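You operate a simulated robot arm through the tools that you are given. There is no shell and no other tool.

The job below is to be done with a simulated robot arm. You get a single attempt, and the scene is never put back.

TASK
Zero the meter on the clear vial and prove it with a reading.
Fine: low range; turn the vial's mark to the meter's and shut the lid first.

It is judged by the outcome, as a careful person would: the job done as asked, and still so three seconds after it is handed in. It fails if anything else is knocked over, pushed out of place, dropped, spilled or broken. A push-on lid holds only when it is set on centred and level and pressed home; a screw cap is set on level and turned clockwise until tight.

THE ROBOT
A 6-joint arm with a four-finger gripper, fixed in place. Base frame: the origin is at the foot of the arm, x ahead of it, y to its left, z up. Units: mm, degrees, N and s.
Its first joint turns from -166.0 to 166.0 degrees. Payload 3.43 kg.
The TCP is the grasp point between the finger pads, 30 mm short of the fingertips. In the tool frame z runs along the fingers and y along their closing line. The gripper opens to 120 mm. The gripper's body begins 85 mm behind the TCP.
Orientation is told as [roll, pitch, yaw] about the base's x, y, z axes, in that order, counted from this pose: with the fingers straight down and closing along the base's y, the tool's x points along the base's -x, its y along +y and its z along -z.

THE INTERFACE
- The arm moves only by the tool step_arm. Its argument "targets" is a list of rows, each a list of 6 numbers: the shift along the tool's x, y, z in mm, then the turn, a rotation vector about the tool's x, y, z in degrees. In form: [[dx, dy, dz, rx, ry, rz], ...]. A call has 1 to 20 rows; each row is the pose to reach, as a shift and turn from the pose commanded when the call began, along the tool's axes at that moment. "claw" is the opening, from 0 (shut) to 1 (fully open), set as the call begins (left out, the last holds). Rows are played at 5 a second. More than 50 mm and 8.6 degrees between two rows, or a gripper value outside its range, and nothing of the call is played. A pose out of reach is approached as far as the arm can. The call stops where the force on the tool passes 40 N (or 10 N more than at its start, if that is more) or the arm is blocked; 0.2 s more then pass. The fingers move at their own pace and stop on an object; they squeeze with about 32 N. The grip force told is the motor's: it shows also when the fingers shut on nothing. Time passes only in rows, and 0.2 s behind the last, so rows that repeat a pose let the fingers close. It gives the time, the measured TCP pose, the force on the tool (base axes), the opening and the grip force at its end, in the units of the frame above (readings bear some noise), with the torque about the TCP (base axes, N m) and any sound that the robot's microphone picked up.
- Cameras (640 x 400 px; columns grow to the right, rows downward): "scene" is fixed at [49.8, 499.3, 1417.5]; the picture's right is [-0.27, -0.96, 0.00], its down [-0.68, 0.19, -0.71] and it looks along [0.68, -0.20, -0.70] (base axes); focal length 363 px, centre (320, 200). "wrist" rides on the gripper at [71, -17, -121] in the tool frame; the picture's right is [0.23, 0.97, 0.00], its down [-0.81, 0.19, -0.55] and it looks along [-0.54, 0.13, 0.83] (tool axes); focal length 275 px, centre (320, 200). There is no depth. A picture from a camera that has moved, and an enlarged one, comes with that camera's place and axes in the base frame and with its lens.
- snapshot(camera): a new picture of that camera. It takes no simulated time.
- inspect(camera, box): a new picture of the part [left, top, right, bottom] of that camera's present view, enlarged. It takes no simulated time.
- job_done(): hands the job in; it is judged then, once.

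Places have to be worked out from the pictures, the camera data and where the tool is seen. Open the gripper and draw the arm clear of the work before you hand the job in, unless the task says otherwise.

The tools are called after "Call:" as name(argument=value, ...) on one line, values as JSON. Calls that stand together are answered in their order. step_arm: Moves the arm, as the interface text tells. Its arguments: {"type":"object","properties":{"targets":{"type":"array"},"claw":{"type":"number"}},"required":["targets"]} The other tools are called the same way: snapshot (camera) takes a picture; inspect (camera, box) takes an enlarged picture of a part of a camera's view; job_done () hands the job in.

At the start:

```text
time: 0.0
ee_pos: [223.6, 339.8, 1178.8]
ee_rot: [0.1, 0.1, 0.0]
wrist_force: [0.0, 0.5, 0.4]
torque: [0.02, 0.01, -0.01]
finger_gap: 120.0
grasp_force: 0.0
```

scene: 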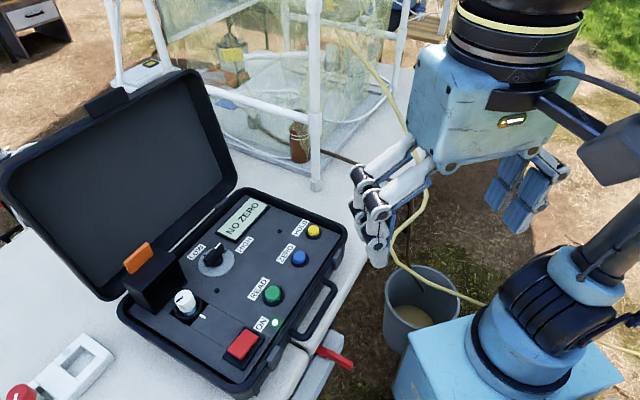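
wrist: 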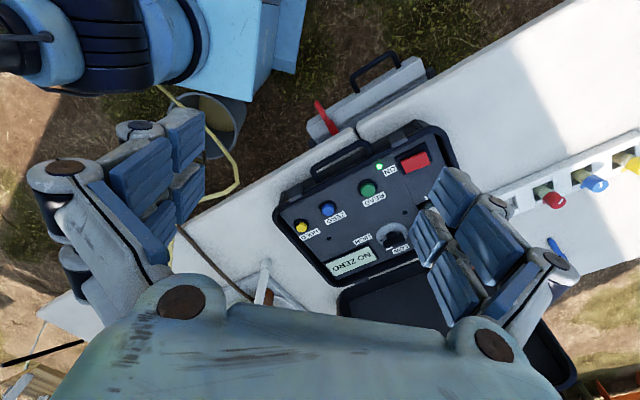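

I'll look closer at the meter, its vial well, lid, knob and buttons before moving anything.

Call:
inspect(camera="scene", box=[100, 180, 360, 400])

Call:
inspect(camera="scene", box=[120, 230, 240, 330])

Call:
inspect(camera="scene", box=[0, 300, 160, 400])

Call:
inspect(camera="wrist", box=[260, 100, 640, 320])

```text
1.82 times, centred on (230, 290) of scene
camera zoom: at [49.8, 499.3, 1417.5], right [-0.27, -0.96, 0.0], down [-0.68, 0.19, -0.71], along [0.68, -0.2, -0.7], focal length 661 px, centre (484, 36)
```

zoom: 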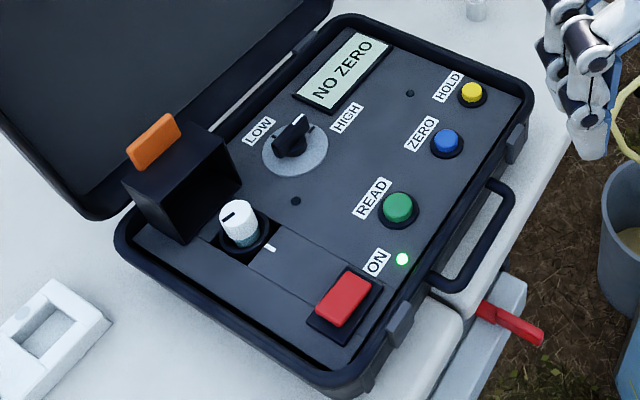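

```text
4.00 times, centred on (180, 280) of scene
camera zoom: at [49.8, 499.3, 1417.5], right [-0.27, -0.96, 0.0], down [-0.68, 0.19, -0.71], along [0.68, -0.2, -0.7], focal length 1453 px, centre (880, -120)
```

zoom: 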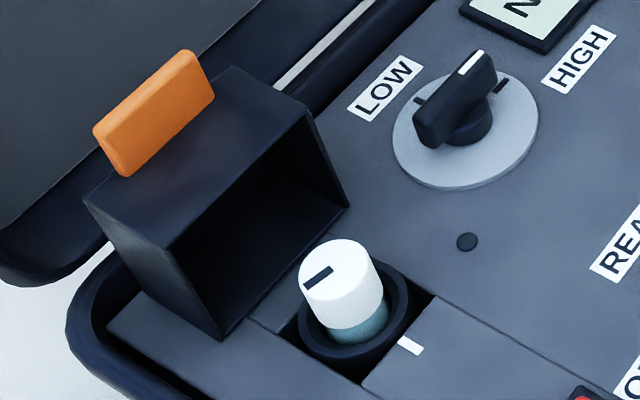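

```text
4.00 times, centred on (80, 350) of scene
camera zoom: at [49.8, 499.3, 1417.5], right [-0.27, -0.96, 0.0], down [-0.68, 0.19, -0.71], along [0.68, -0.2, -0.7], focal length 1453 px, centre (1280, -400)
```

zoom: 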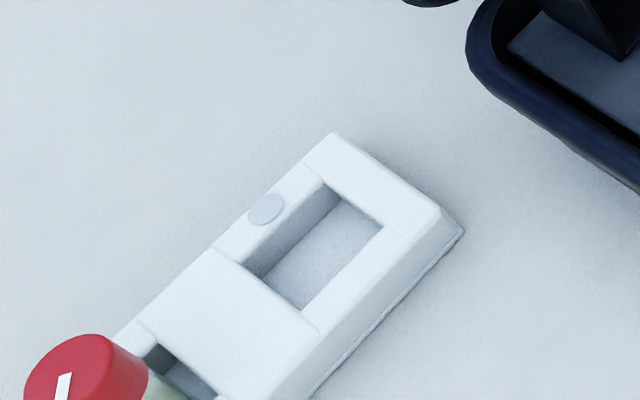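

```text
1.68 times, centred on (450, 210) of wrist
camera zoom: at [153.3, 322.4, 1297.8], right [-0.23, 0.97, 0.0], down [0.81, 0.19, 0.55], along [0.54, 0.13, -0.83], focal length 464 px, centre (101, 183)
```

zoom: 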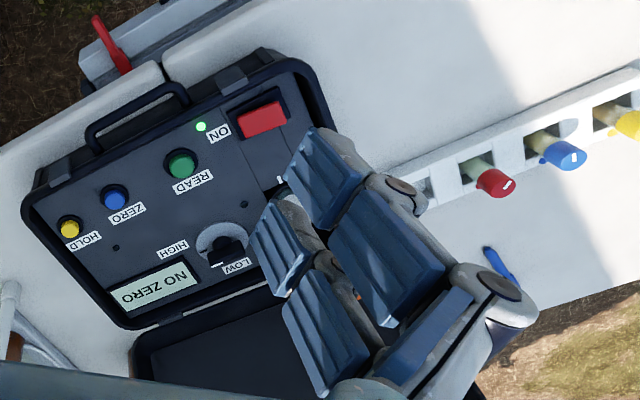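

The LED, READ, ZERO and HOLD triangulate to about z 815–824, with the case's long axis at about −46°. The white-capped vial is already in the well, its lid is open at 90° with the hinge on the far side, and the knob points to HIGH. I'll move to a view pose above the vial, staying high, with the closing line along the case's long axis.

Call:
step_arm(targets=[[-17, 26, 8, 0, 0, -4.4], [-34, 52, 16, 0, 0, -8.8], [-51, 78, 24, 0, 0, -13.2], [-68, 104, 32, 0, 0, -17.6], [-85, 130, 40, 0, 0, -22], [-102, 156, 48, 0, 0, -26.4], [-119, 182, 56, 0, 0, -30.8], [-136, 208, 64, 0, 0, -35.2], [-153, 234, 72, 0, 0, -39.6], [-170, 260, 80, 0, 0, -44]], claw=1)

```text
time: 2.2
ee_pos: [383.5, 597.8, 1103.6]
ee_rot: [-0.3, -0.5, 44.2]
wrist_force: [-0.1, -1.0, 1.9]
torque: [0.05, -0.02, 0.02]
finger_gap: 120.2
grasp_force: 0.1
```

Moved as planned, with no contact. I'll take new pictures from both cameras.

Call:
snapshot(camera="wrist")

Call:
snapshot(camera="scene")

```text
taken
camera wrist: at [342.5, 535.8, 1222.1], right [-0.84, 0.54, -0.01], down [0.44, 0.7, 0.56], along [0.31, 0.47, -0.83], focal length 275 px, centre (320, 200)
```

wrist: 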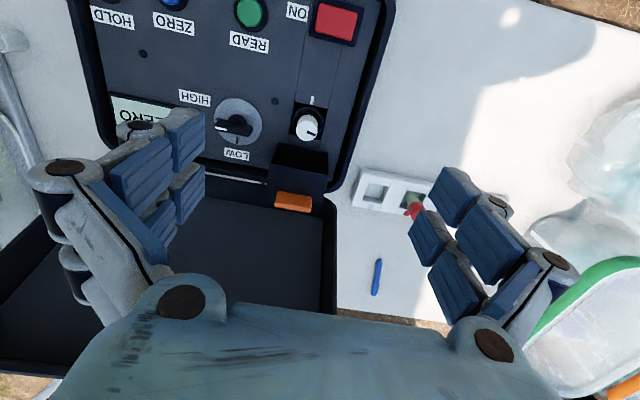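

```text
taken
```

scene: 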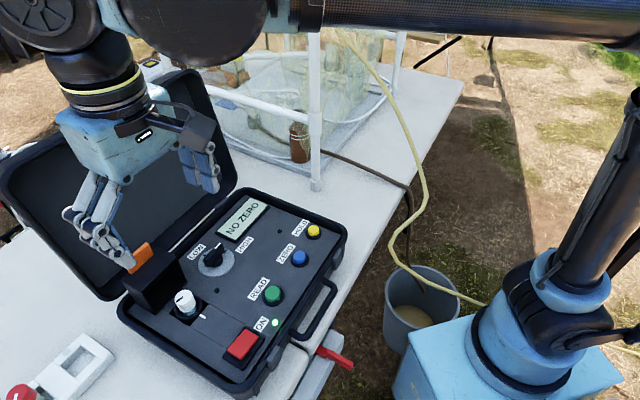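

The wrist view shows the knob, vial and lid together. I'll enlarge that area to measure the marks.

Call:
inspect(camera="wrist", box=[200, 80, 360, 220])

Call:
inspect(camera="wrist", box=[270, 80, 350, 150])

Call:
inspect(camera="wrist", box=[200, 85, 280, 165])

Call:
inspect(camera="scene", box=[160, 280, 210, 325])

Call:
inspect(camera="scene", box=[180, 230, 270, 290])

```text
2.86 times, centred on (280, 150) of wrist
camera zoom: at [342.5, 535.8, 1222.1], right [-0.84, 0.54, -0.01], down [0.44, 0.7, 0.56], along [0.31, 0.47, -0.83], focal length 786 px, centre (434, 343)
```

zoom: 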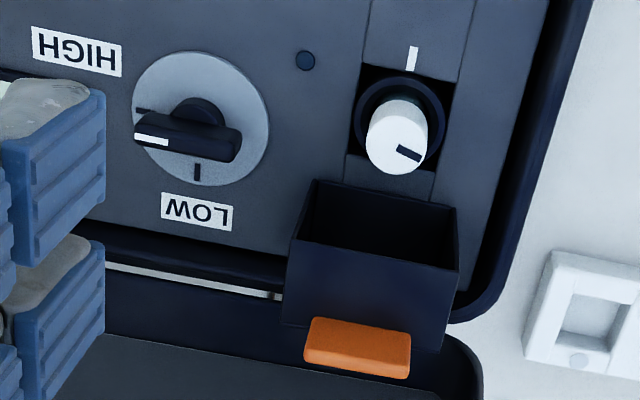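

```text
5.71 times, centred on (310, 115) of wrist
camera zoom: at [342.5, 535.8, 1222.1], right [-0.84, 0.54, -0.01], down [0.44, 0.7, 0.56], along [0.31, 0.47, -0.83], focal length 1573 px, centre (377, 686)
```

zoom: 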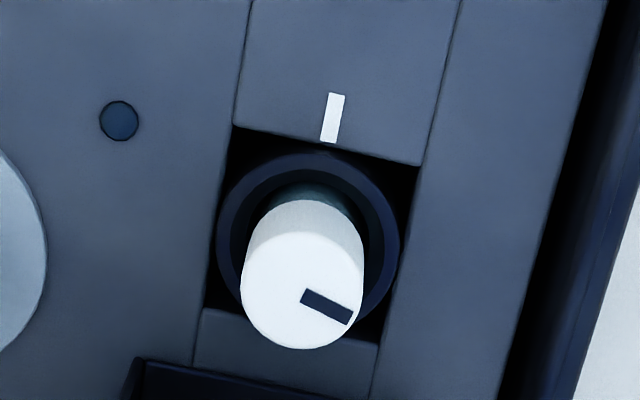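

```text
5.00 times, centred on (240, 125) of wrist
camera zoom: at [342.5, 535.8, 1222.1], right [-0.84, 0.54, -0.01], down [0.44, 0.7, 0.56], along [0.31, 0.47, -0.83], focal length 1376 px, centre (720, 575)
```

zoom: 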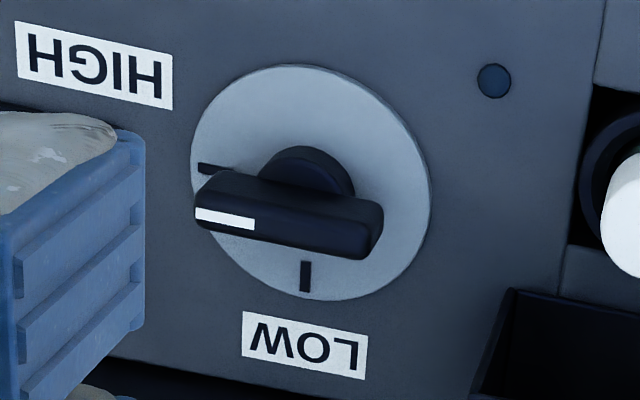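

```text
8.89 times, centred on (185, 302) of scene
camera zoom: at [49.8, 499.3, 1417.5], right [-0.27, -0.96, 0.0], down [-0.68, 0.19, -0.71], along [0.68, -0.2, -0.7], focal length 3230 px, centre (1520, -711)
```

zoom: 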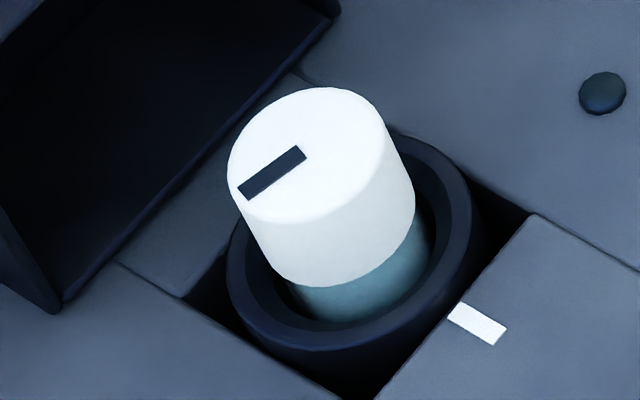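

```text
6.67 times, centred on (225, 260) of scene
camera zoom: at [49.8, 499.3, 1417.5], right [-0.27, -0.96, 0.0], down [-0.68, 0.19, -0.71], along [0.68, -0.2, -0.7], focal length 2422 px, centre (953, -200)
```

zoom: 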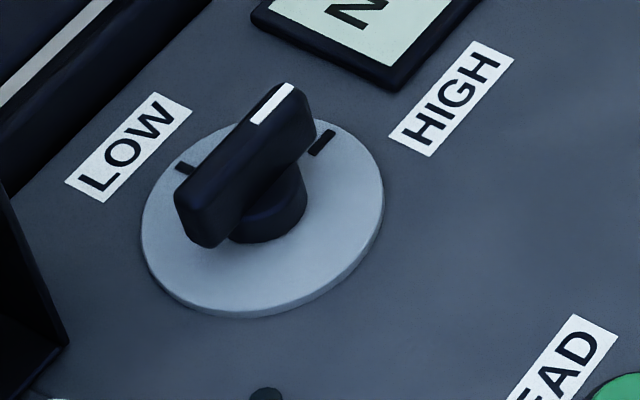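

The measured pose lags the command by about 10 mm. I'll hold still for a moment to see whether it settles before planning precise moves.

Call:
step_arm(targets=[[0, 0, 0, 0, 0, 0], [0, 0, 0, 0, 0, 0], [0, 0, 0, 0, 0, 0]], claw=0.4)

```text
time: 3.0
ee_pos: [382.5, 597.5, 1102.9]
ee_rot: [-0.2, -0.5, 44.1]
wrist_force: [1.1, 0.6, -0.1]
torque: [-0.01, 0.0, 0.0]
finger_gap: 47.8
grasp_force: 0.0
```

The pose has settled, so the offset is steady and I'll correct from the readings. Next I go above the knob at about (519, 580), with the closing line turned across the bar (yaw −45).

Call:
step_arm(targets=[[-7.8, -9.8, 12.5, 0, 0, 8.1], [-15.5, -19.6, 25.1, 0, 0, 16.2], [-23.3, -29.3, 37.6, 0, 0, 24.3], [-31.1, -39.1, 50.2, 0, 0, 32.4], [-38.8, -48.9, 62.7, 0, 0, 40.5], [-46.6, -58.7, 75.3, 0, 0, 48.6], [-54.3, -68.5, 87.8, 0, 0, 56.7], [-62.1, -78.3, 100.4, 0, 0, 64.8], [-69.9, -88, 112.9, 0, 0, 72.9], [-77.6, -97.8, 125.5, 0, 0, 81], [-85.4, -107.6, 138, 0, 0, 89], [-85.4, -107.6, 138, 0, 0, 89]], claw=0.4)

Call:
snapshot(camera="wrist")

Call:
snapshot(camera="scene")

```text
time: 5.6
ee_pos: [517.2, 582.8, 967.7]
ee_rot: [0.5, -0.3, -44.9]
wrist_force: [-0.2, -0.5, -1.3]
torque: [-0.02, 0.0, 0.01]
finger_gap: 48.0
grasp_force: 0.1
```

```text
taken
camera wrist: at [454.5, 620.4, 1085.5], right [0.53, 0.85, 0.01], down [0.7, -0.44, 0.56], along [0.48, -0.29, -0.83], focal length 275 px, centre (320, 200)
```

wrist: 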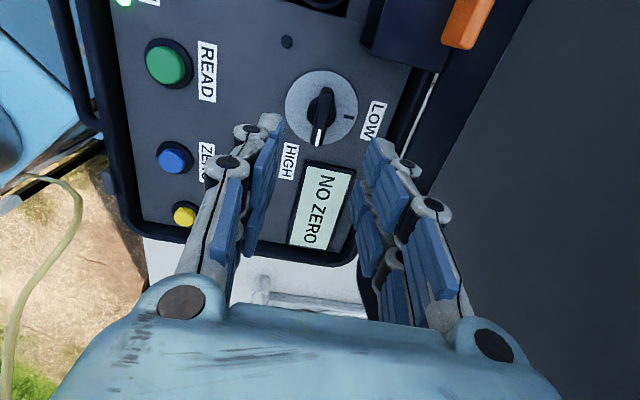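

```text
taken
```

scene: 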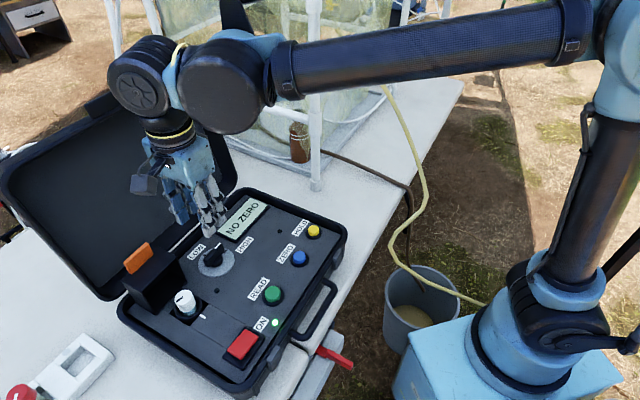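

The knob lies nearly between the fingers in plan view. I'll zoom in to get its exact place and angle before descending.

Call:
inspect(camera="wrist", box=[270, 50, 390, 160])

Call:
inspect(camera="wrist", box=[340, 0, 540, 120])

```text
3.64 times, centred on (330, 105) of wrist
camera zoom: at [454.5, 620.4, 1085.5], right [0.53, 0.85, 0.01], down [0.7, -0.44, 0.56], along [0.48, -0.29, -0.83], focal length 1001 px, centre (284, 546)
```

zoom: 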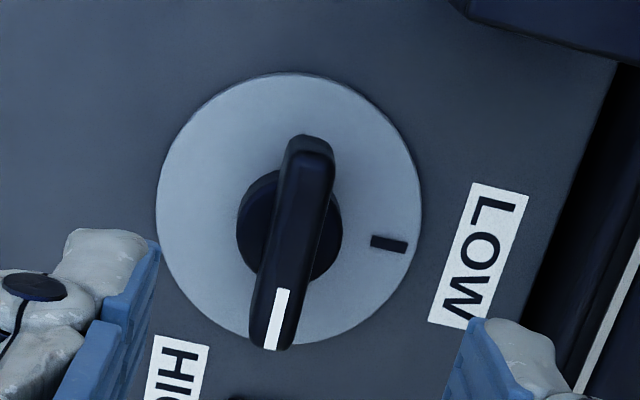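

```text
3.20 times, centred on (440, 60) of wrist
camera zoom: at [454.5, 620.4, 1085.5], right [0.53, 0.85, 0.01], down [0.7, -0.44, 0.56], along [0.48, -0.29, -0.83], focal length 881 px, centre (-64, 648)
```

zoom: 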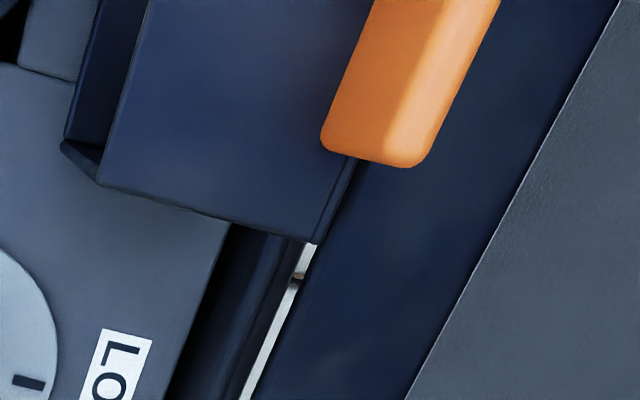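

By the finger-axis projection the knob sits within about 2 mm of the tool axis and the bar is at about −43°. I'll descend to TCP z≈900 with a 1.4 mm sideways correction and check again.

Call:
step_arm(targets=[[0.3, 0.5, 17, 0, 0, 0], [0.6, 1, 34, 0, 0, 0], [0.8, 1.4, 51, 0, 0, 0], [1, 1.4, 68, 0, 0, 0], [1, 1.4, 68, 0, 0, 0]], claw=0.35)

Call:
snapshot(camera="wrist")

Call:
inspect(camera="scene", box=[120, 170, 280, 290])

```text
time: 6.8
ee_pos: [518.9, 583.8, 899.7]
ee_rot: [0.6, -0.3, -45.0]
wrist_force: [-0.8, -0.1, 0.4]
torque: [-0.03, 0.0, -0.01]
finger_gap: 42.0
grasp_force: 0.1
```

```text
taken
camera wrist: at [455.7, 622.4, 1017.5], right [0.52, 0.85, 0.01], down [0.7, -0.44, 0.56], along [0.48, -0.29, -0.83], focal length 275 px, centre (320, 200)
```

wrist: 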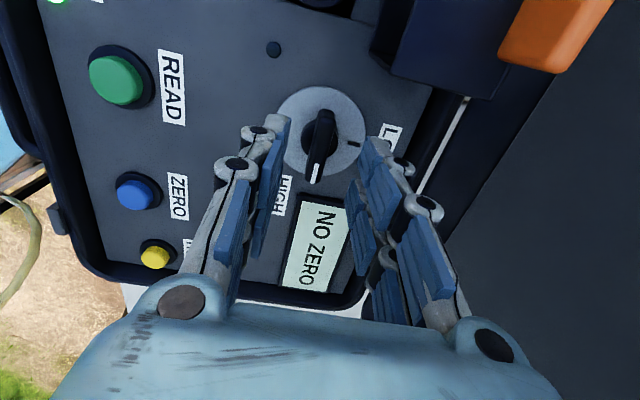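

```text
3.33 times, centred on (200, 230) of scene
camera zoom: at [49.8, 499.3, 1417.5], right [-0.27, -0.96, 0.0], down [-0.68, 0.19, -0.71], along [0.68, -0.2, -0.7], focal length 1211 px, centre (720, 100)
```

zoom: 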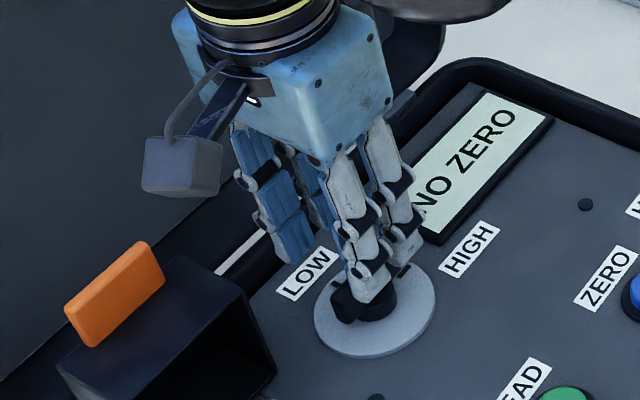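

The knob is centred between the fingertips. I'll descend to TCP z≈864 so the tips straddle the bar, then close.

Call:
step_arm(targets=[[0, 0, 10, 0, 0, 0], [0, 0, 20, 0, 0, 0], [0, 0, 28, 0, 0, 0], [0, 0, 35.5, 0, 0, 0], [0, 0, 35.5, 0, 0, 0]], claw=0.35)

Call:
snapshot(camera="wrist")

Call:
inspect(camera="scene", box=[150, 190, 270, 290])

```text
time: 8.0
ee_pos: [518.9, 584.8, 863.1]
ee_rot: [0.4, -0.3, -45.0]
wrist_force: [0.0, 0.4, -0.7]
torque: [0.0, 0.0, -0.02]
finger_gap: 41.7
grasp_force: 0.0
```

```text
taken
camera wrist: at [455.5, 622.8, 982.0], right [0.52, 0.85, 0.01], down [0.7, -0.44, 0.56], along [0.48, -0.29, -0.83], focal length 275 px, centre (320, 200)
```

wrist: 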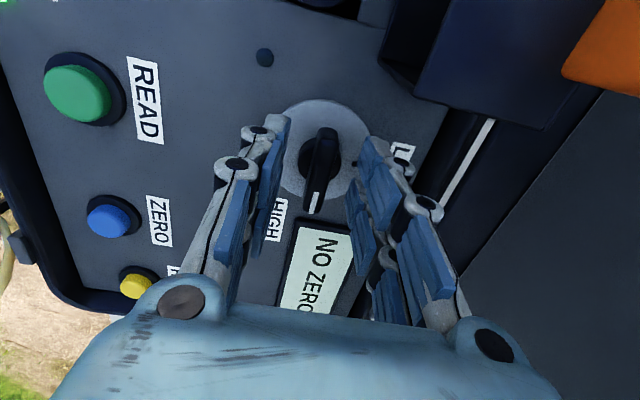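

```text
4.00 times, centred on (210, 240) of scene
camera zoom: at [49.8, 499.3, 1417.5], right [-0.27, -0.96, 0.0], down [-0.68, 0.19, -0.71], along [0.68, -0.2, -0.7], focal length 1453 px, centre (760, 40)
```

zoom: 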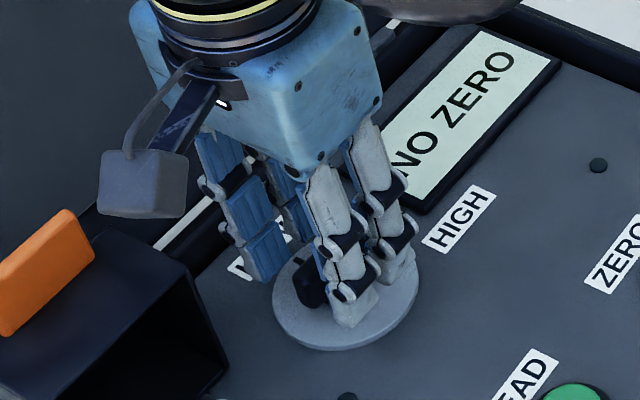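

The fingers straddle the bar with no contact force. Now I'll close on it.

Call:
step_arm(targets=[[0, 0, 0, 0, 0, 0], [0, 0, 0, 0, 0, 0], [0, 0, 0, 0, 0, 0]], claw=0)

Call:
snapshot(camera="wrist")

```text
time: 8.8
ee_pos: [519.6, 584.6, 863.9]
ee_rot: [0.5, -0.3, -45.1]
wrist_force: [8.2, 9.5, 1.5]
torque: [0.26, -0.25, 0.04]
finger_gap: 11.8
grasp_force: 45.2
```

```text
taken
camera wrist: at [455.9, 623.2, 982.0], right [0.52, 0.85, 0.01], down [0.7, -0.44, 0.56], along [0.48, -0.29, -0.83], focal length 275 px, centre (320, 200)
```

wrist: 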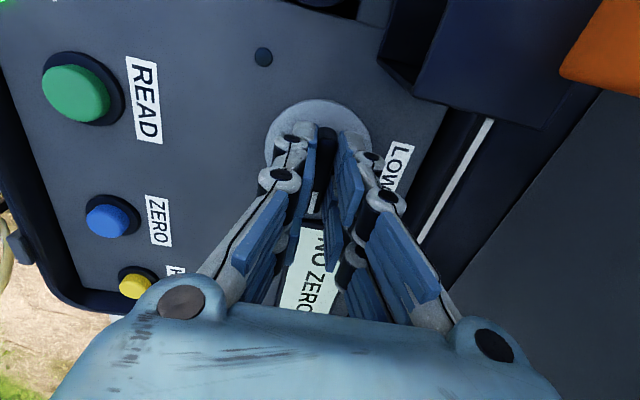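

The grip is on the bar (11.8 mm thick), with about 12 N side load from a small offset. I'll ease 1 mm toward it and start turning counter-clockwise from above, toward LOW, in small steps.

Call:
step_arm(targets=[[0, 0.8, 0, 0, 0, 0], [0, 1, 0, 0, 0, -5], [0, 1, 0, 0, 0, -10], [0, 1, 0, 0, 0, -15], [0, 1, 0, 0, 0, -20]], claw=0)

```text
time: 10.0
ee_pos: [517.7, 582.1, 863.5]
ee_rot: [0.3, -0.5, -24.8]
wrist_force: [-14.6, -17.0, 6.9]
torque: [0.06, 1.64, -0.13]
finger_gap: 12.2
grasp_force: 45.1
```

A side load of about 22 N has built up toward −e2 after 20°. I'll look at how the knob sits in the grip before going on.

Call:
snapshot(camera="wrist")

Call:
inspect(camera="wrist", box=[250, 80, 400, 230])

Call:
inspect(camera="scene", box=[170, 190, 270, 280])

```text
taken
camera wrist: at [445.9, 598.4, 981.9], right [0.2, 0.98, 0.0], down [0.81, -0.17, 0.56], along [0.55, -0.11, -0.83], focal length 275 px, centre (320, 200)
```

wrist: 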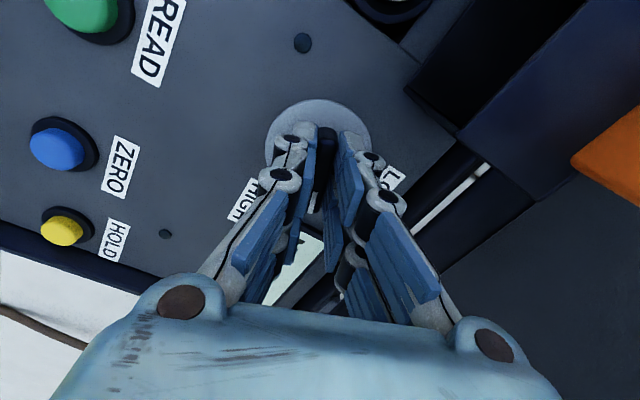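

```text
2.67 times, centred on (325, 155) of wrist
camera zoom: at [445.9, 598.4, 981.9], right [0.2, 0.98, 0.0], down [0.81, -0.17, 0.56], along [0.55, -0.11, -0.83], focal length 734 px, centre (307, 320)
```

zoom: 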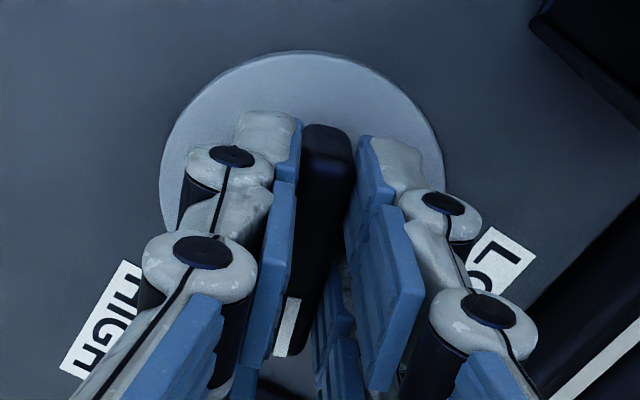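

```text
4.44 times, centred on (220, 235) of scene
camera zoom: at [49.8, 499.3, 1417.5], right [-0.27, -0.96, 0.0], down [-0.68, 0.19, -0.71], along [0.68, -0.2, -0.7], focal length 1615 px, centre (764, 44)
```

zoom: 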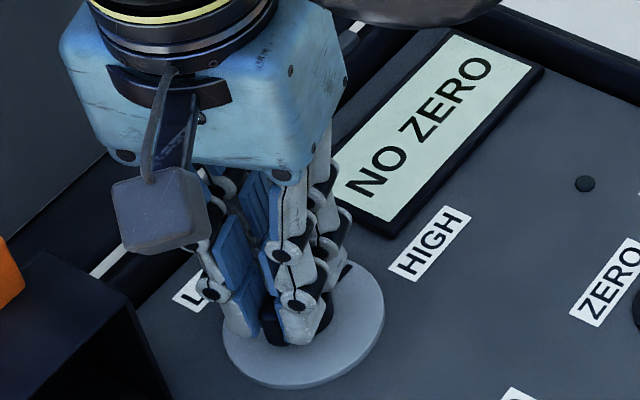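

The bar is turning with the gripper and the dial centre sits about 1.4 mm to the −y side. I'll shift 2 mm along tool −y to relieve the load and read the force.

Call:
step_arm(targets=[[0, -1, 0, 0, 0, 0], [0, -2, 0, 0, 0, 0], [0, -2, 0, 0, 0, 0]], claw=0)

```text
time: 10.8
ee_pos: [519.8, 584.0, 862.0]
ee_rot: [0.4, -0.6, -24.9]
wrist_force: [-12.1, 3.4, 8.7]
torque: [0.12, 0.31, -0.03]
finger_gap: 12.0
grasp_force: 44.6
```

The side load is relieved and the TCP reads at the knob axis. I'll continue turning another 25°.

Call:
step_arm(targets=[[0, 0, 0, 0, 0, -5], [0, 0, 0, 0, 0, -10], [0, 0, 0, 0, 0, -15], [0, 0, 0, 0, 0, -20], [0, 0, 0, 0, 0, -25], [0, 0, 0, 0, 0, -25]], claw=0)

```text
time: 12.2
ee_pos: [516.9, 581.9, 863.8]
ee_rot: [0.1, -0.6, 0.1]
wrist_force: [-22.6, -5.6, -1.2]
torque: [-0.14, 1.13, -0.01]
finger_gap: 11.8
grasp_force: 45.4
```

The load is now mostly along the bar, a friction drag of 22 N. I'll shift to relieve it before the second half of the turn.

Call:
step_arm(targets=[[1, -0.5, 0, 0, 0, 0], [2, -0.7, 0, 0, 0, 0], [2, -0.7, 0, 0, 0, 0]], claw=0)

```text
time: 13.0
ee_pos: [517.8, 582.0, 863.1]
ee_rot: [0.0, -0.7, 0.0]
wrist_force: [7.2, 3.0, 17.4]
torque: [0.06, 0.41, -0.01]
finger_gap: 12.0
grasp_force: 44.7
```

The load dropped to about 8 N sideways. I'll continue with 25° more, easing up slightly to shed the vertical force.

Call:
step_arm(targets=[[0, 0, -0.5, 0, 0, -5], [0, 0, -0.7, 0, 0, -10], [0, 0, -0.7, 0, 0, -15], [0, 0, -0.7, 0, 0, -20], [0, 0, -0.7, 0, 0, -25], [0, 0, -0.7, 0, 0, -25]], claw=0)

```text
time: 14.5
ee_pos: [510.8, 576.1, 869.8]
ee_rot: [-1.0, -1.3, 24.8]
wrist_force: [43.3, -33.3, -12.4]
torque: [-0.44, -1.79, -0.57]
finger_gap: 12.0
grasp_force: 44.8
stopped in row 6: the force on the tool passed its limit at 41 N (the readings are from after the stop); the commanded pose is now the measured one
```

The force limit tripped at 41 N and the TCP is displaced about 7 mm from the knob axis. I'll check for any unintended contact before doing anything else.

Call:
snapshot(camera="scene")

Call:
snapshot(camera="wrist")

Call:
inspect(camera="scene", box=[150, 190, 270, 290])

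Call:
inspect(camera="wrist", box=[250, 80, 400, 230])

```text
taken
```

scene: 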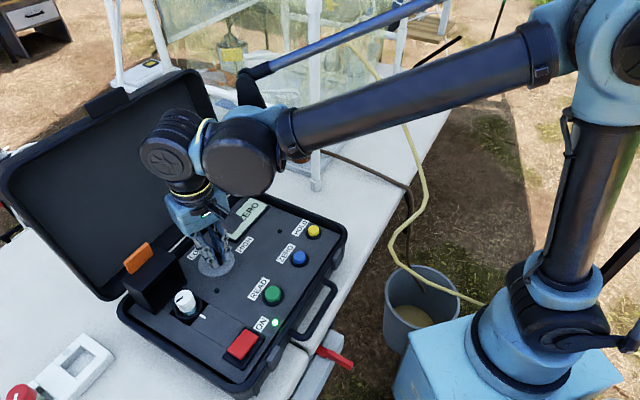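

```text
taken
camera wrist: at [450.6, 532.5, 987.5], right [-0.62, 0.79, -0.02], down [0.64, 0.52, 0.57], along [0.46, 0.34, -0.82], focal length 275 px, centre (320, 200)
```

wrist: 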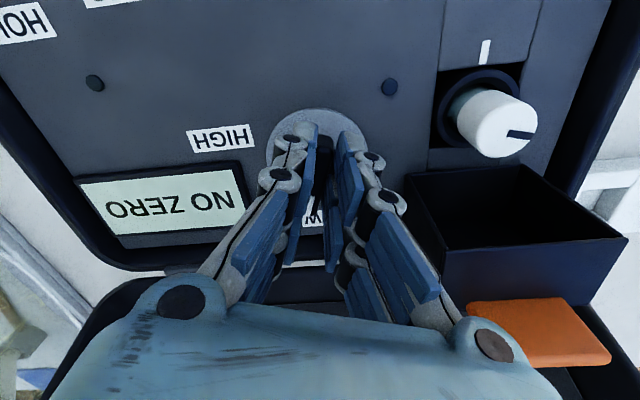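

```text
4.00 times, centred on (210, 240) of scene
camera zoom: at [49.8, 499.3, 1417.5], right [-0.27, -0.96, 0.0], down [-0.68, 0.19, -0.71], along [0.68, -0.2, -0.7], focal length 1453 px, centre (760, 40)
```

zoom: 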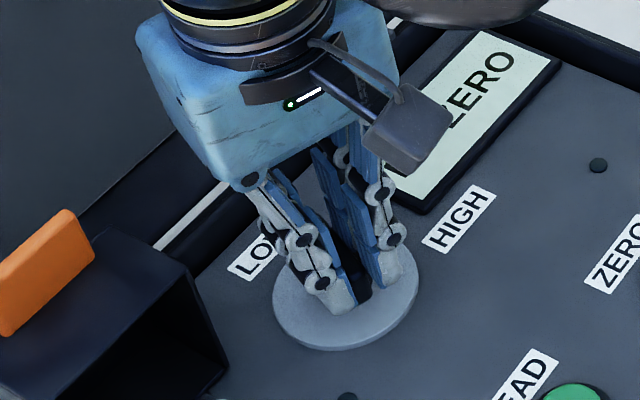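

```text
2.67 times, centred on (325, 155) of wrist
camera zoom: at [450.6, 532.5, 987.5], right [-0.62, 0.79, -0.02], down [0.64, 0.52, 0.57], along [0.46, 0.34, -0.82], focal length 734 px, centre (307, 320)
```

zoom: 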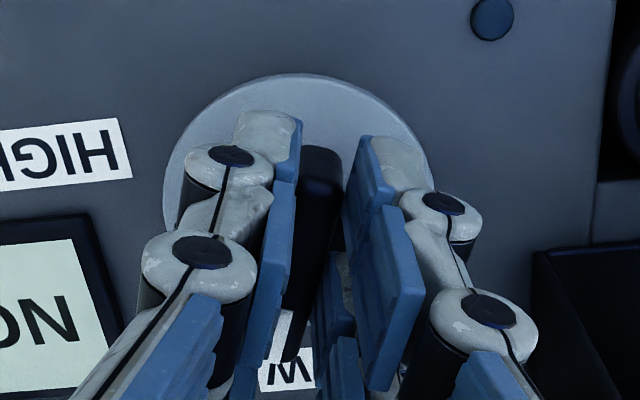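

Nothing else was touched. The bar has only slid in the grip, so I'll open slightly to release the load and read the free pose.

Call:
step_arm(targets=[[0, 0, 0, 0, 0, 0], [0, 0, 0, 0, 0, 0], [0, 0, 0, 0, 0, 0]], claw=0.35)

Call:
inspect(camera="wrist", box=[230, 70, 410, 230])

```text
time: 15.3
ee_pos: [506.4, 580.8, 869.6]
ee_rot: [-0.5, -1.1, 25.2]
wrist_force: [0.6, 0.2, 0.5]
torque: [0.0, 0.01, 0.0]
finger_gap: 42.0
grasp_force: 0.0
```

```text
2.50 times, centred on (320, 150) of wrist
camera zoom: at [447.2, 535.0, 987.8], right [-0.62, 0.78, -0.01], down [0.64, 0.52, 0.57], along [0.45, 0.34, -0.82], focal length 688 px, centre (320, 325)
```

zoom: 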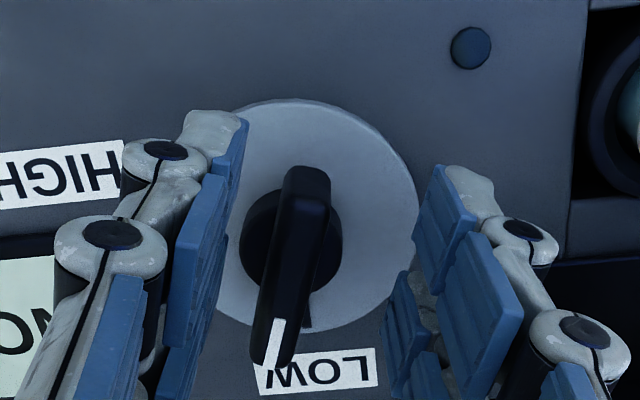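

Released cleanly. The knob is now at about 26°, with 19° left to LOW, and the arm sprang about 8 mm off laterally. I'll re-centre on the bar, level the tool, and finish the turn with a loose straddle instead of a hard grip.

Call:
step_arm(targets=[[-2.5, -4, 2, -0.25, 0.55, 0], [-5, -8, 4, -0.5, 1.1, 0], [-5, -8, 4, -0.5, 1.1, 0], [-5, -8, 4, -0.5, 1.1, 0]], claw=0.35)

Call:
snapshot(camera="wrist")

Call:
inspect(camera="scene", box=[160, 200, 260, 290])

```text
time: 16.3
ee_pos: [514.8, 575.5, 865.7]
ee_rot: [-0.1, -0.1, 25.1]
wrist_force: [-0.2, 0.4, -0.6]
torque: [0.01, 0.01, 0.02]
finger_gap: 41.9
grasp_force: 0.0
```

```text
taken
camera wrist: at [457.7, 530.0, 984.7], right [-0.62, 0.78, 0.0], down [0.65, 0.52, 0.55], along [0.43, 0.34, -0.83], focal length 275 px, centre (320, 200)
```

wrist: 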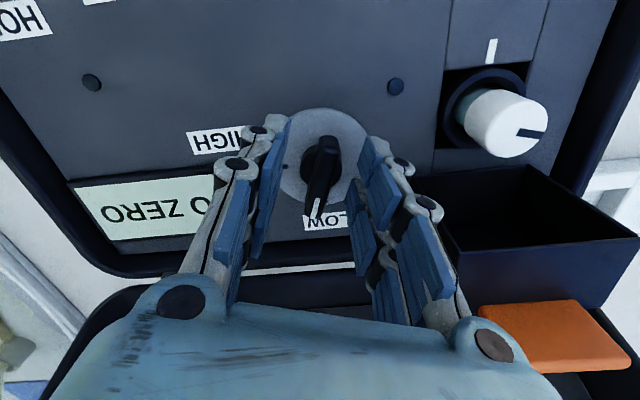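

```text
4.44 times, centred on (210, 245) of scene
camera zoom: at [49.8, 499.3, 1417.5], right [-0.27, -0.96, 0.0], down [-0.68, 0.19, -0.71], along [0.68, -0.2, -0.7], focal length 1615 px, centre (809, 0)
```

zoom: 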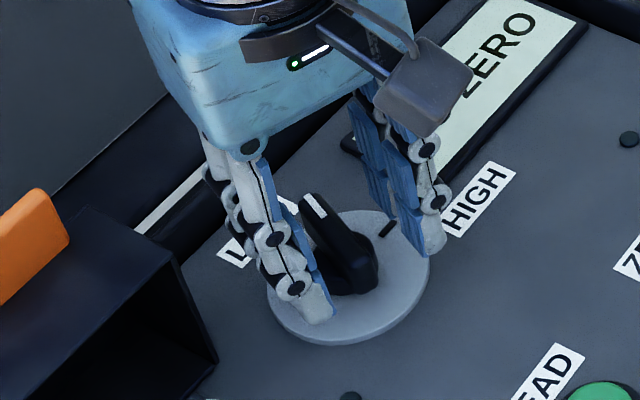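

Centred again within about 2 mm, with no load. I'll test how much the TCP drifts during a free 10° rotation while the fingers are still wide of the bar.

Call:
step_arm(targets=[[0, 0, 0, 0, 0, -5], [0, 0, 0, 0, 0, -10], [0, 0, 0, 0, 0, -10], [0, 0, 0, 0, 0, -10]], claw=0.35)

```text
time: 17.3
ee_pos: [514.8, 574.7, 865.6]
ee_rot: [-0.1, -0.2, 35.1]
wrist_force: [-0.1, 0.3, 0.0]
torque: [-0.01, -0.02, -0.02]
finger_gap: 42.1
grasp_force: 0.0
```

Free rotation barely drifts (under 1 mm), so the loads came from turning under grip. I'll ratchet instead: close here so the pads swing the bar round to match the gripper, then release, turn, and close again.

Call:
step_arm(targets=[[0, 0.8, 0, 0, 0, 0], [0, 0.8, 0, 0, 0, 0], [0, 0.8, 0, 0, 0, 0], [0, 0.8, 0, 0, 0, 0]], claw=0)

Call:
inspect(camera="wrist", box=[230, 70, 410, 230])

```text
time: 18.3
ee_pos: [513.5, 575.7, 865.3]
ee_rot: [-0.1, -0.1, 35.1]
wrist_force: [-3.4, 0.5, -2.0]
torque: [-0.07, 0.27, 0.04]
finger_gap: 12.0
grasp_force: 45.1
```

```text
2.50 times, centred on (320, 150) of wrist
camera zoom: at [465.5, 521.3, 984.9], right [-0.75, 0.66, 0.0], down [0.55, 0.62, 0.55], along [0.37, 0.41, -0.83], focal length 688 px, centre (320, 325)
```

zoom: 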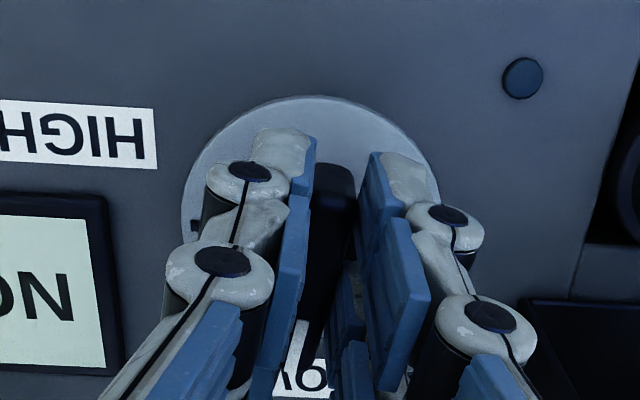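

The grip closed to 12 mm with almost no side load, so the bar is now at about 35° and well centred. I'll open, turn 10° more, and close again.

Call:
step_arm(targets=[[0, 0, 0, 0, 0, 0], [0, 0, 0, 0, 0, 0], [-0.3, -0.4, 0, 0, 0, -5], [-0.5, -0.7, 0, 0, 0, -10.5], [-0.5, -0.7, 0, 0, 0, -10.5]], claw=0.3)

Call:
step_arm(targets=[[0, 0, 0, 0, 0, 0], [0, 0, 0, 0, 0, 0], [0, 0, 0, 0, 0, 0], [0, 0, 0, 0, 0, 0]], claw=0)

Call:
snapshot(camera="wrist")

```text
time: 19.5
ee_pos: [515.8, 575.6, 866.8]
ee_rot: [0.0, -0.2, 45.6]
wrist_force: [-0.3, 0.3, -0.6]
torque: [0.01, 0.0, 0.03]
finger_gap: 35.8
grasp_force: 0.1
```

```text
time: 20.5
ee_pos: [515.3, 575.7, 866.2]
ee_rot: [-0.2, -0.2, 45.6]
wrist_force: [6.3, -6.2, -3.7]
torque: [-0.06, -0.32, -0.47]
finger_gap: 11.7
grasp_force: 44.8
```

```text
taken
camera wrist: at [478.2, 512.8, 985.2], right [-0.86, 0.52, 0.0], down [0.43, 0.71, 0.55], along [0.29, 0.47, -0.83], focal length 275 px, centre (320, 200)
```

wrist: 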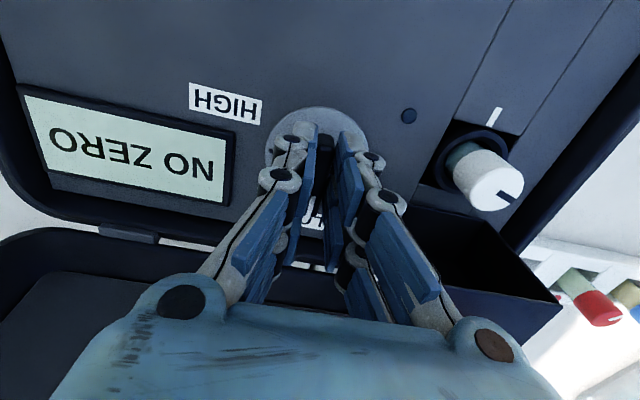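

The gripper closed at yaw 45.6 with a −0.47 N·m twist, which suggests the knob has reached its LOW stop or detent. I'll open and rise to view the pointer.

Call:
step_arm(targets=[[0, 0, 0, 0, 0, 0], [0, 0, 0, 0, 0, 0], [0, 0, -15, 0, 0, 0], [0, 0, -35, 0, 0, 0], [0, 0, -60, 0, 0, 0], [0, 0, -85, 0, 0, 0], [0, 0, -85, 0, 0, 0]], claw=0.35)

Call:
snapshot(camera="wrist")

Call:
inspect(camera="wrist", box=[250, 60, 390, 180])

Call:
inspect(camera="scene", box=[100, 180, 360, 400])

Call:
inspect(camera="scene", box=[180, 230, 270, 290])

```text
time: 22.1
ee_pos: [515.2, 575.2, 950.9]
ee_rot: [-0.1, -0.2, 45.6]
wrist_force: [0.1, 0.2, 0.1]
torque: [0.02, 0.01, -0.02]
finger_gap: 42.0
grasp_force: 0.0
```

```text
taken
camera wrist: at [477.4, 512.4, 1070.3], right [-0.86, 0.52, 0.0], down [0.43, 0.71, 0.55], along [0.29, 0.47, -0.83], focal length 275 px, centre (320, 200)
```

wrist: 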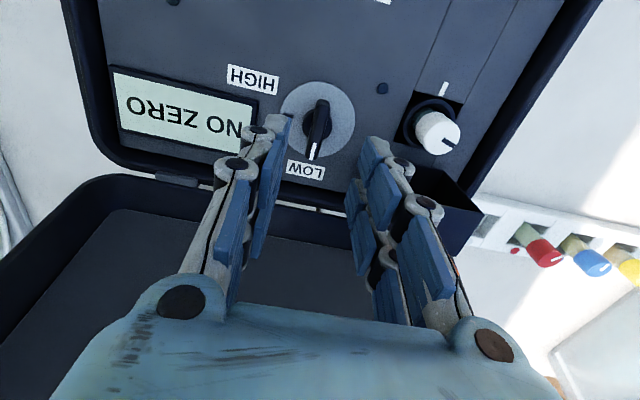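

```text
3.33 times, centred on (320, 120) of wrist
camera zoom: at [477.4, 512.4, 1070.3], right [-0.86, 0.52, 0.0], down [0.43, 0.71, 0.55], along [0.29, 0.47, -0.83], focal length 918 px, centre (320, 467)
```

zoom: 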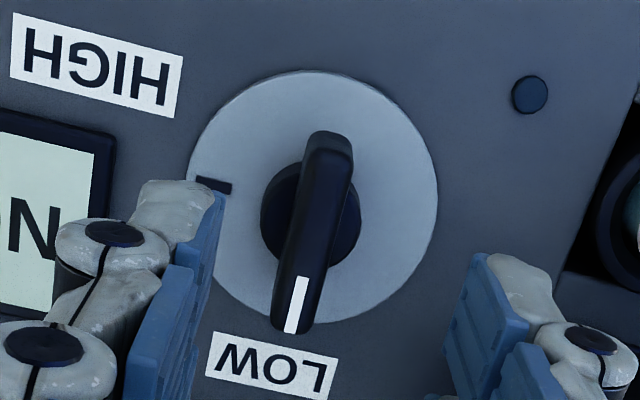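

```text
1.82 times, centred on (230, 290) of scene
camera zoom: at [49.8, 499.3, 1417.5], right [-0.27, -0.96, 0.0], down [-0.68, 0.19, -0.71], along [0.68, -0.2, -0.7], focal length 661 px, centre (484, 36)
```

zoom: 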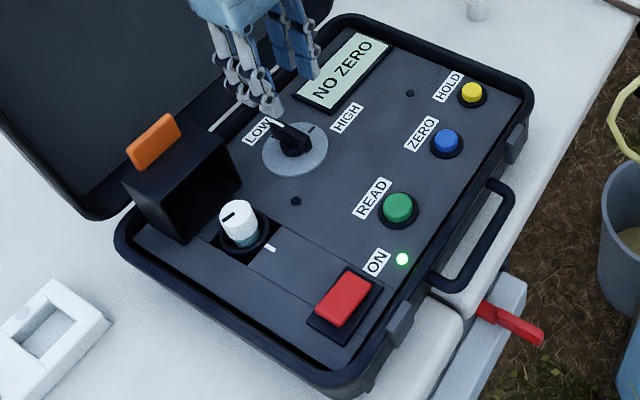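

```text
6.67 times, centred on (225, 260) of scene
camera zoom: at [49.8, 499.3, 1417.5], right [-0.27, -0.96, 0.0], down [-0.68, 0.19, -0.71], along [0.68, -0.2, -0.7], focal length 2422 px, centre (953, -200)
```

zoom: 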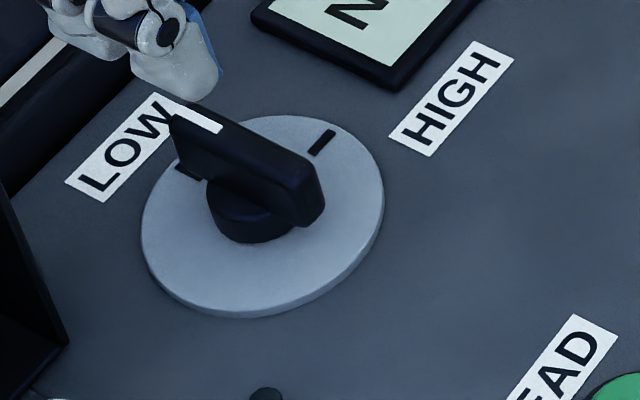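

The knob now points at LOW, measured at about 47° against the tick at about 45°, and the case hasn't moved. Next is the vial, so I'll enlarge it from here to fix its position and mark angle.

Call:
inspect(camera="wrist", box=[395, 75, 495, 175])

Call:
inspect(camera="wrist", box=[360, 60, 520, 260])

```text
4.00 times, centred on (445, 125) of wrist
camera zoom: at [477.4, 512.4, 1070.3], right [-0.86, 0.52, 0.0], down [0.43, 0.71, 0.55], along [0.29, 0.47, -0.83], focal length 1101 px, centre (-180, 500)
```

zoom: 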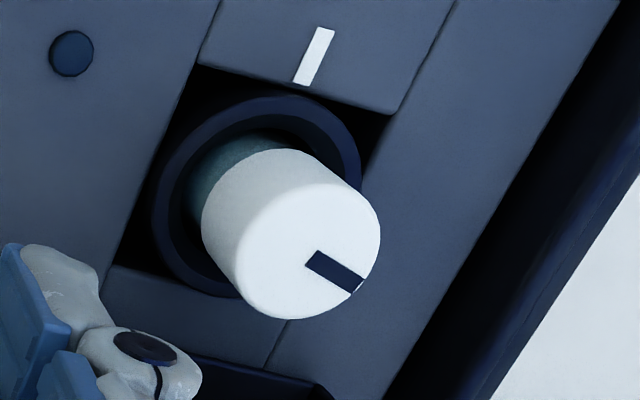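

```text
2.00 times, centred on (440, 160) of wrist
camera zoom: at [477.4, 512.4, 1070.3], right [-0.86, 0.52, 0.0], down [0.43, 0.71, 0.55], along [0.29, 0.47, -0.83], focal length 551 px, centre (80, 280)
```

zoom: 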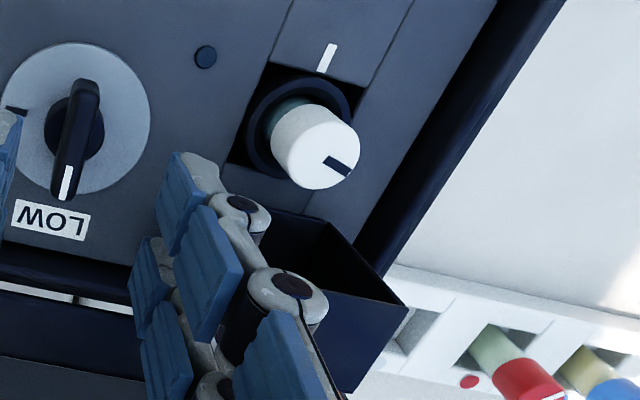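

The cap top comes out at about (434, 635.5, 853), matching the first estimate, with the mark at about 119° and the target at 225.5°. I'll move above the vial at yaw ~27, with the fingers closing mostly along the hinge direction to stay clear of the open lid.

Call:
step_arm(targets=[[2, 17, -9, 0, 0, 3.1], [4.5, 34, -9, 0, 0, 6.2], [7, 51, -9, 0, 0, 9.3], [9, 68, -9, 0, 0, 12.4], [11.5, 84, -9, 0, 0, 15.5], [13.7, 100.2, -9, 0, 0, 18.6], [13.7, 100.2, -9, 0, 0, 18.6]], claw=0.45)

Call:
snapshot(camera="wrist")

Call:
inspect(camera="wrist", box=[250, 50, 410, 200])

Call:
inspect(camera="scene", box=[100, 180, 260, 330])

```text
time: 23.7
ee_pos: [434.5, 636.0, 959.2]
ee_rot: [0.0, -0.1, 27.0]
wrist_force: [-1.1, 0.0, -0.4]
torque: [0.03, -0.02, -0.01]
finger_gap: 53.9
grasp_force: 0.0
```

```text
taken
camera wrist: at [378.2, 589.0, 1078.9], right [-0.65, 0.76, 0.0], down [0.63, 0.54, 0.55], along [0.42, 0.36, -0.83], focal length 275 px, centre (320, 200)
```

wrist: 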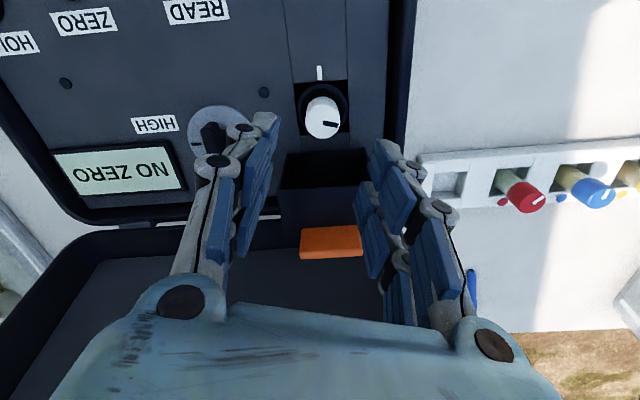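

```text
2.67 times, centred on (330, 125) of wrist
camera zoom: at [378.2, 589.0, 1078.9], right [-0.65, 0.76, 0.0], down [0.63, 0.54, 0.55], along [0.42, 0.36, -0.83], focal length 734 px, centre (293, 400)
```

zoom: 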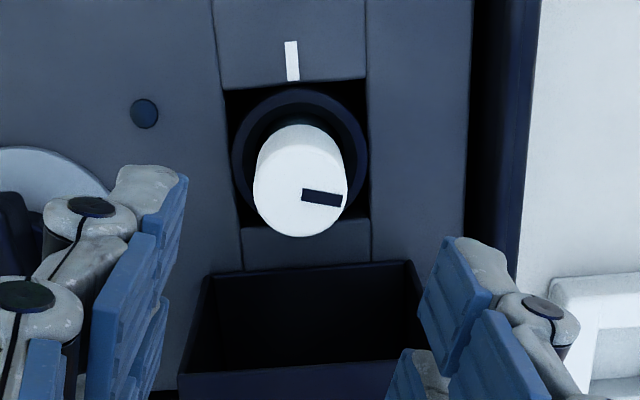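

```text
2.67 times, centred on (180, 255) of scene
camera zoom: at [49.8, 499.3, 1417.5], right [-0.27, -0.96, 0.0], down [-0.68, 0.19, -0.71], along [0.68, -0.2, -0.7], focal length 969 px, centre (693, 53)
```

zoom: 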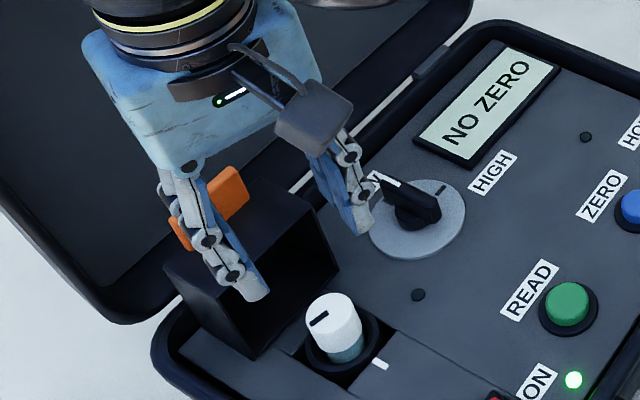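

The cap centre sits about 2 mm toward +y and 1.5 mm toward −x of the tool axis. I'll correct that and descend partway, narrowing the gap to about 46 mm for more clearance from the lid.

Call:
step_arm(targets=[[-0.8, 1, 15, 0, 0, 0], [-1.5, 2, 35, 0, 0, 0], [-1.5, 2, 55, 0, 0, 0], [-1.5, 2, 72, 0, 0, 0], [-1.5, 2, 72, 0, 0, 0]], claw=0.385)

Call:
snapshot(camera="wrist")

Call:
inspect(camera="scene", box=[100, 200, 240, 330])

```text
time: 24.9
ee_pos: [434.7, 637.6, 887.3]
ee_rot: [-0.1, 0.0, 27.1]
wrist_force: [-0.3, 0.5, -0.2]
torque: [0.02, 0.0, -0.02]
finger_gap: 46.3
grasp_force: 0.1
```

```text
taken
camera wrist: at [379.1, 590.4, 1006.6], right [-0.65, 0.76, 0.0], down [0.63, 0.54, 0.55], along [0.42, 0.36, -0.83], focal length 275 px, centre (320, 200)
```

wrist: 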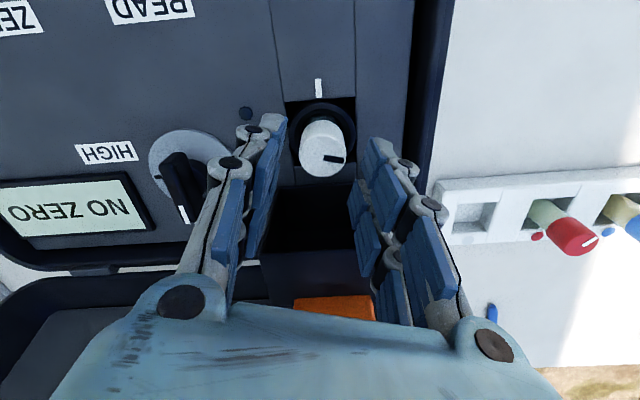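

```text
3.08 times, centred on (170, 265) of scene
camera zoom: at [49.8, 499.3, 1417.5], right [-0.27, -0.96, 0.0], down [-0.68, 0.19, -0.71], along [0.68, -0.2, -0.7], focal length 1118 px, centre (782, 0)
```

zoom: 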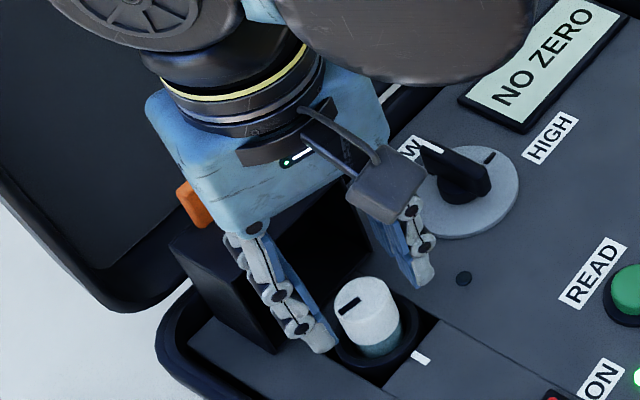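

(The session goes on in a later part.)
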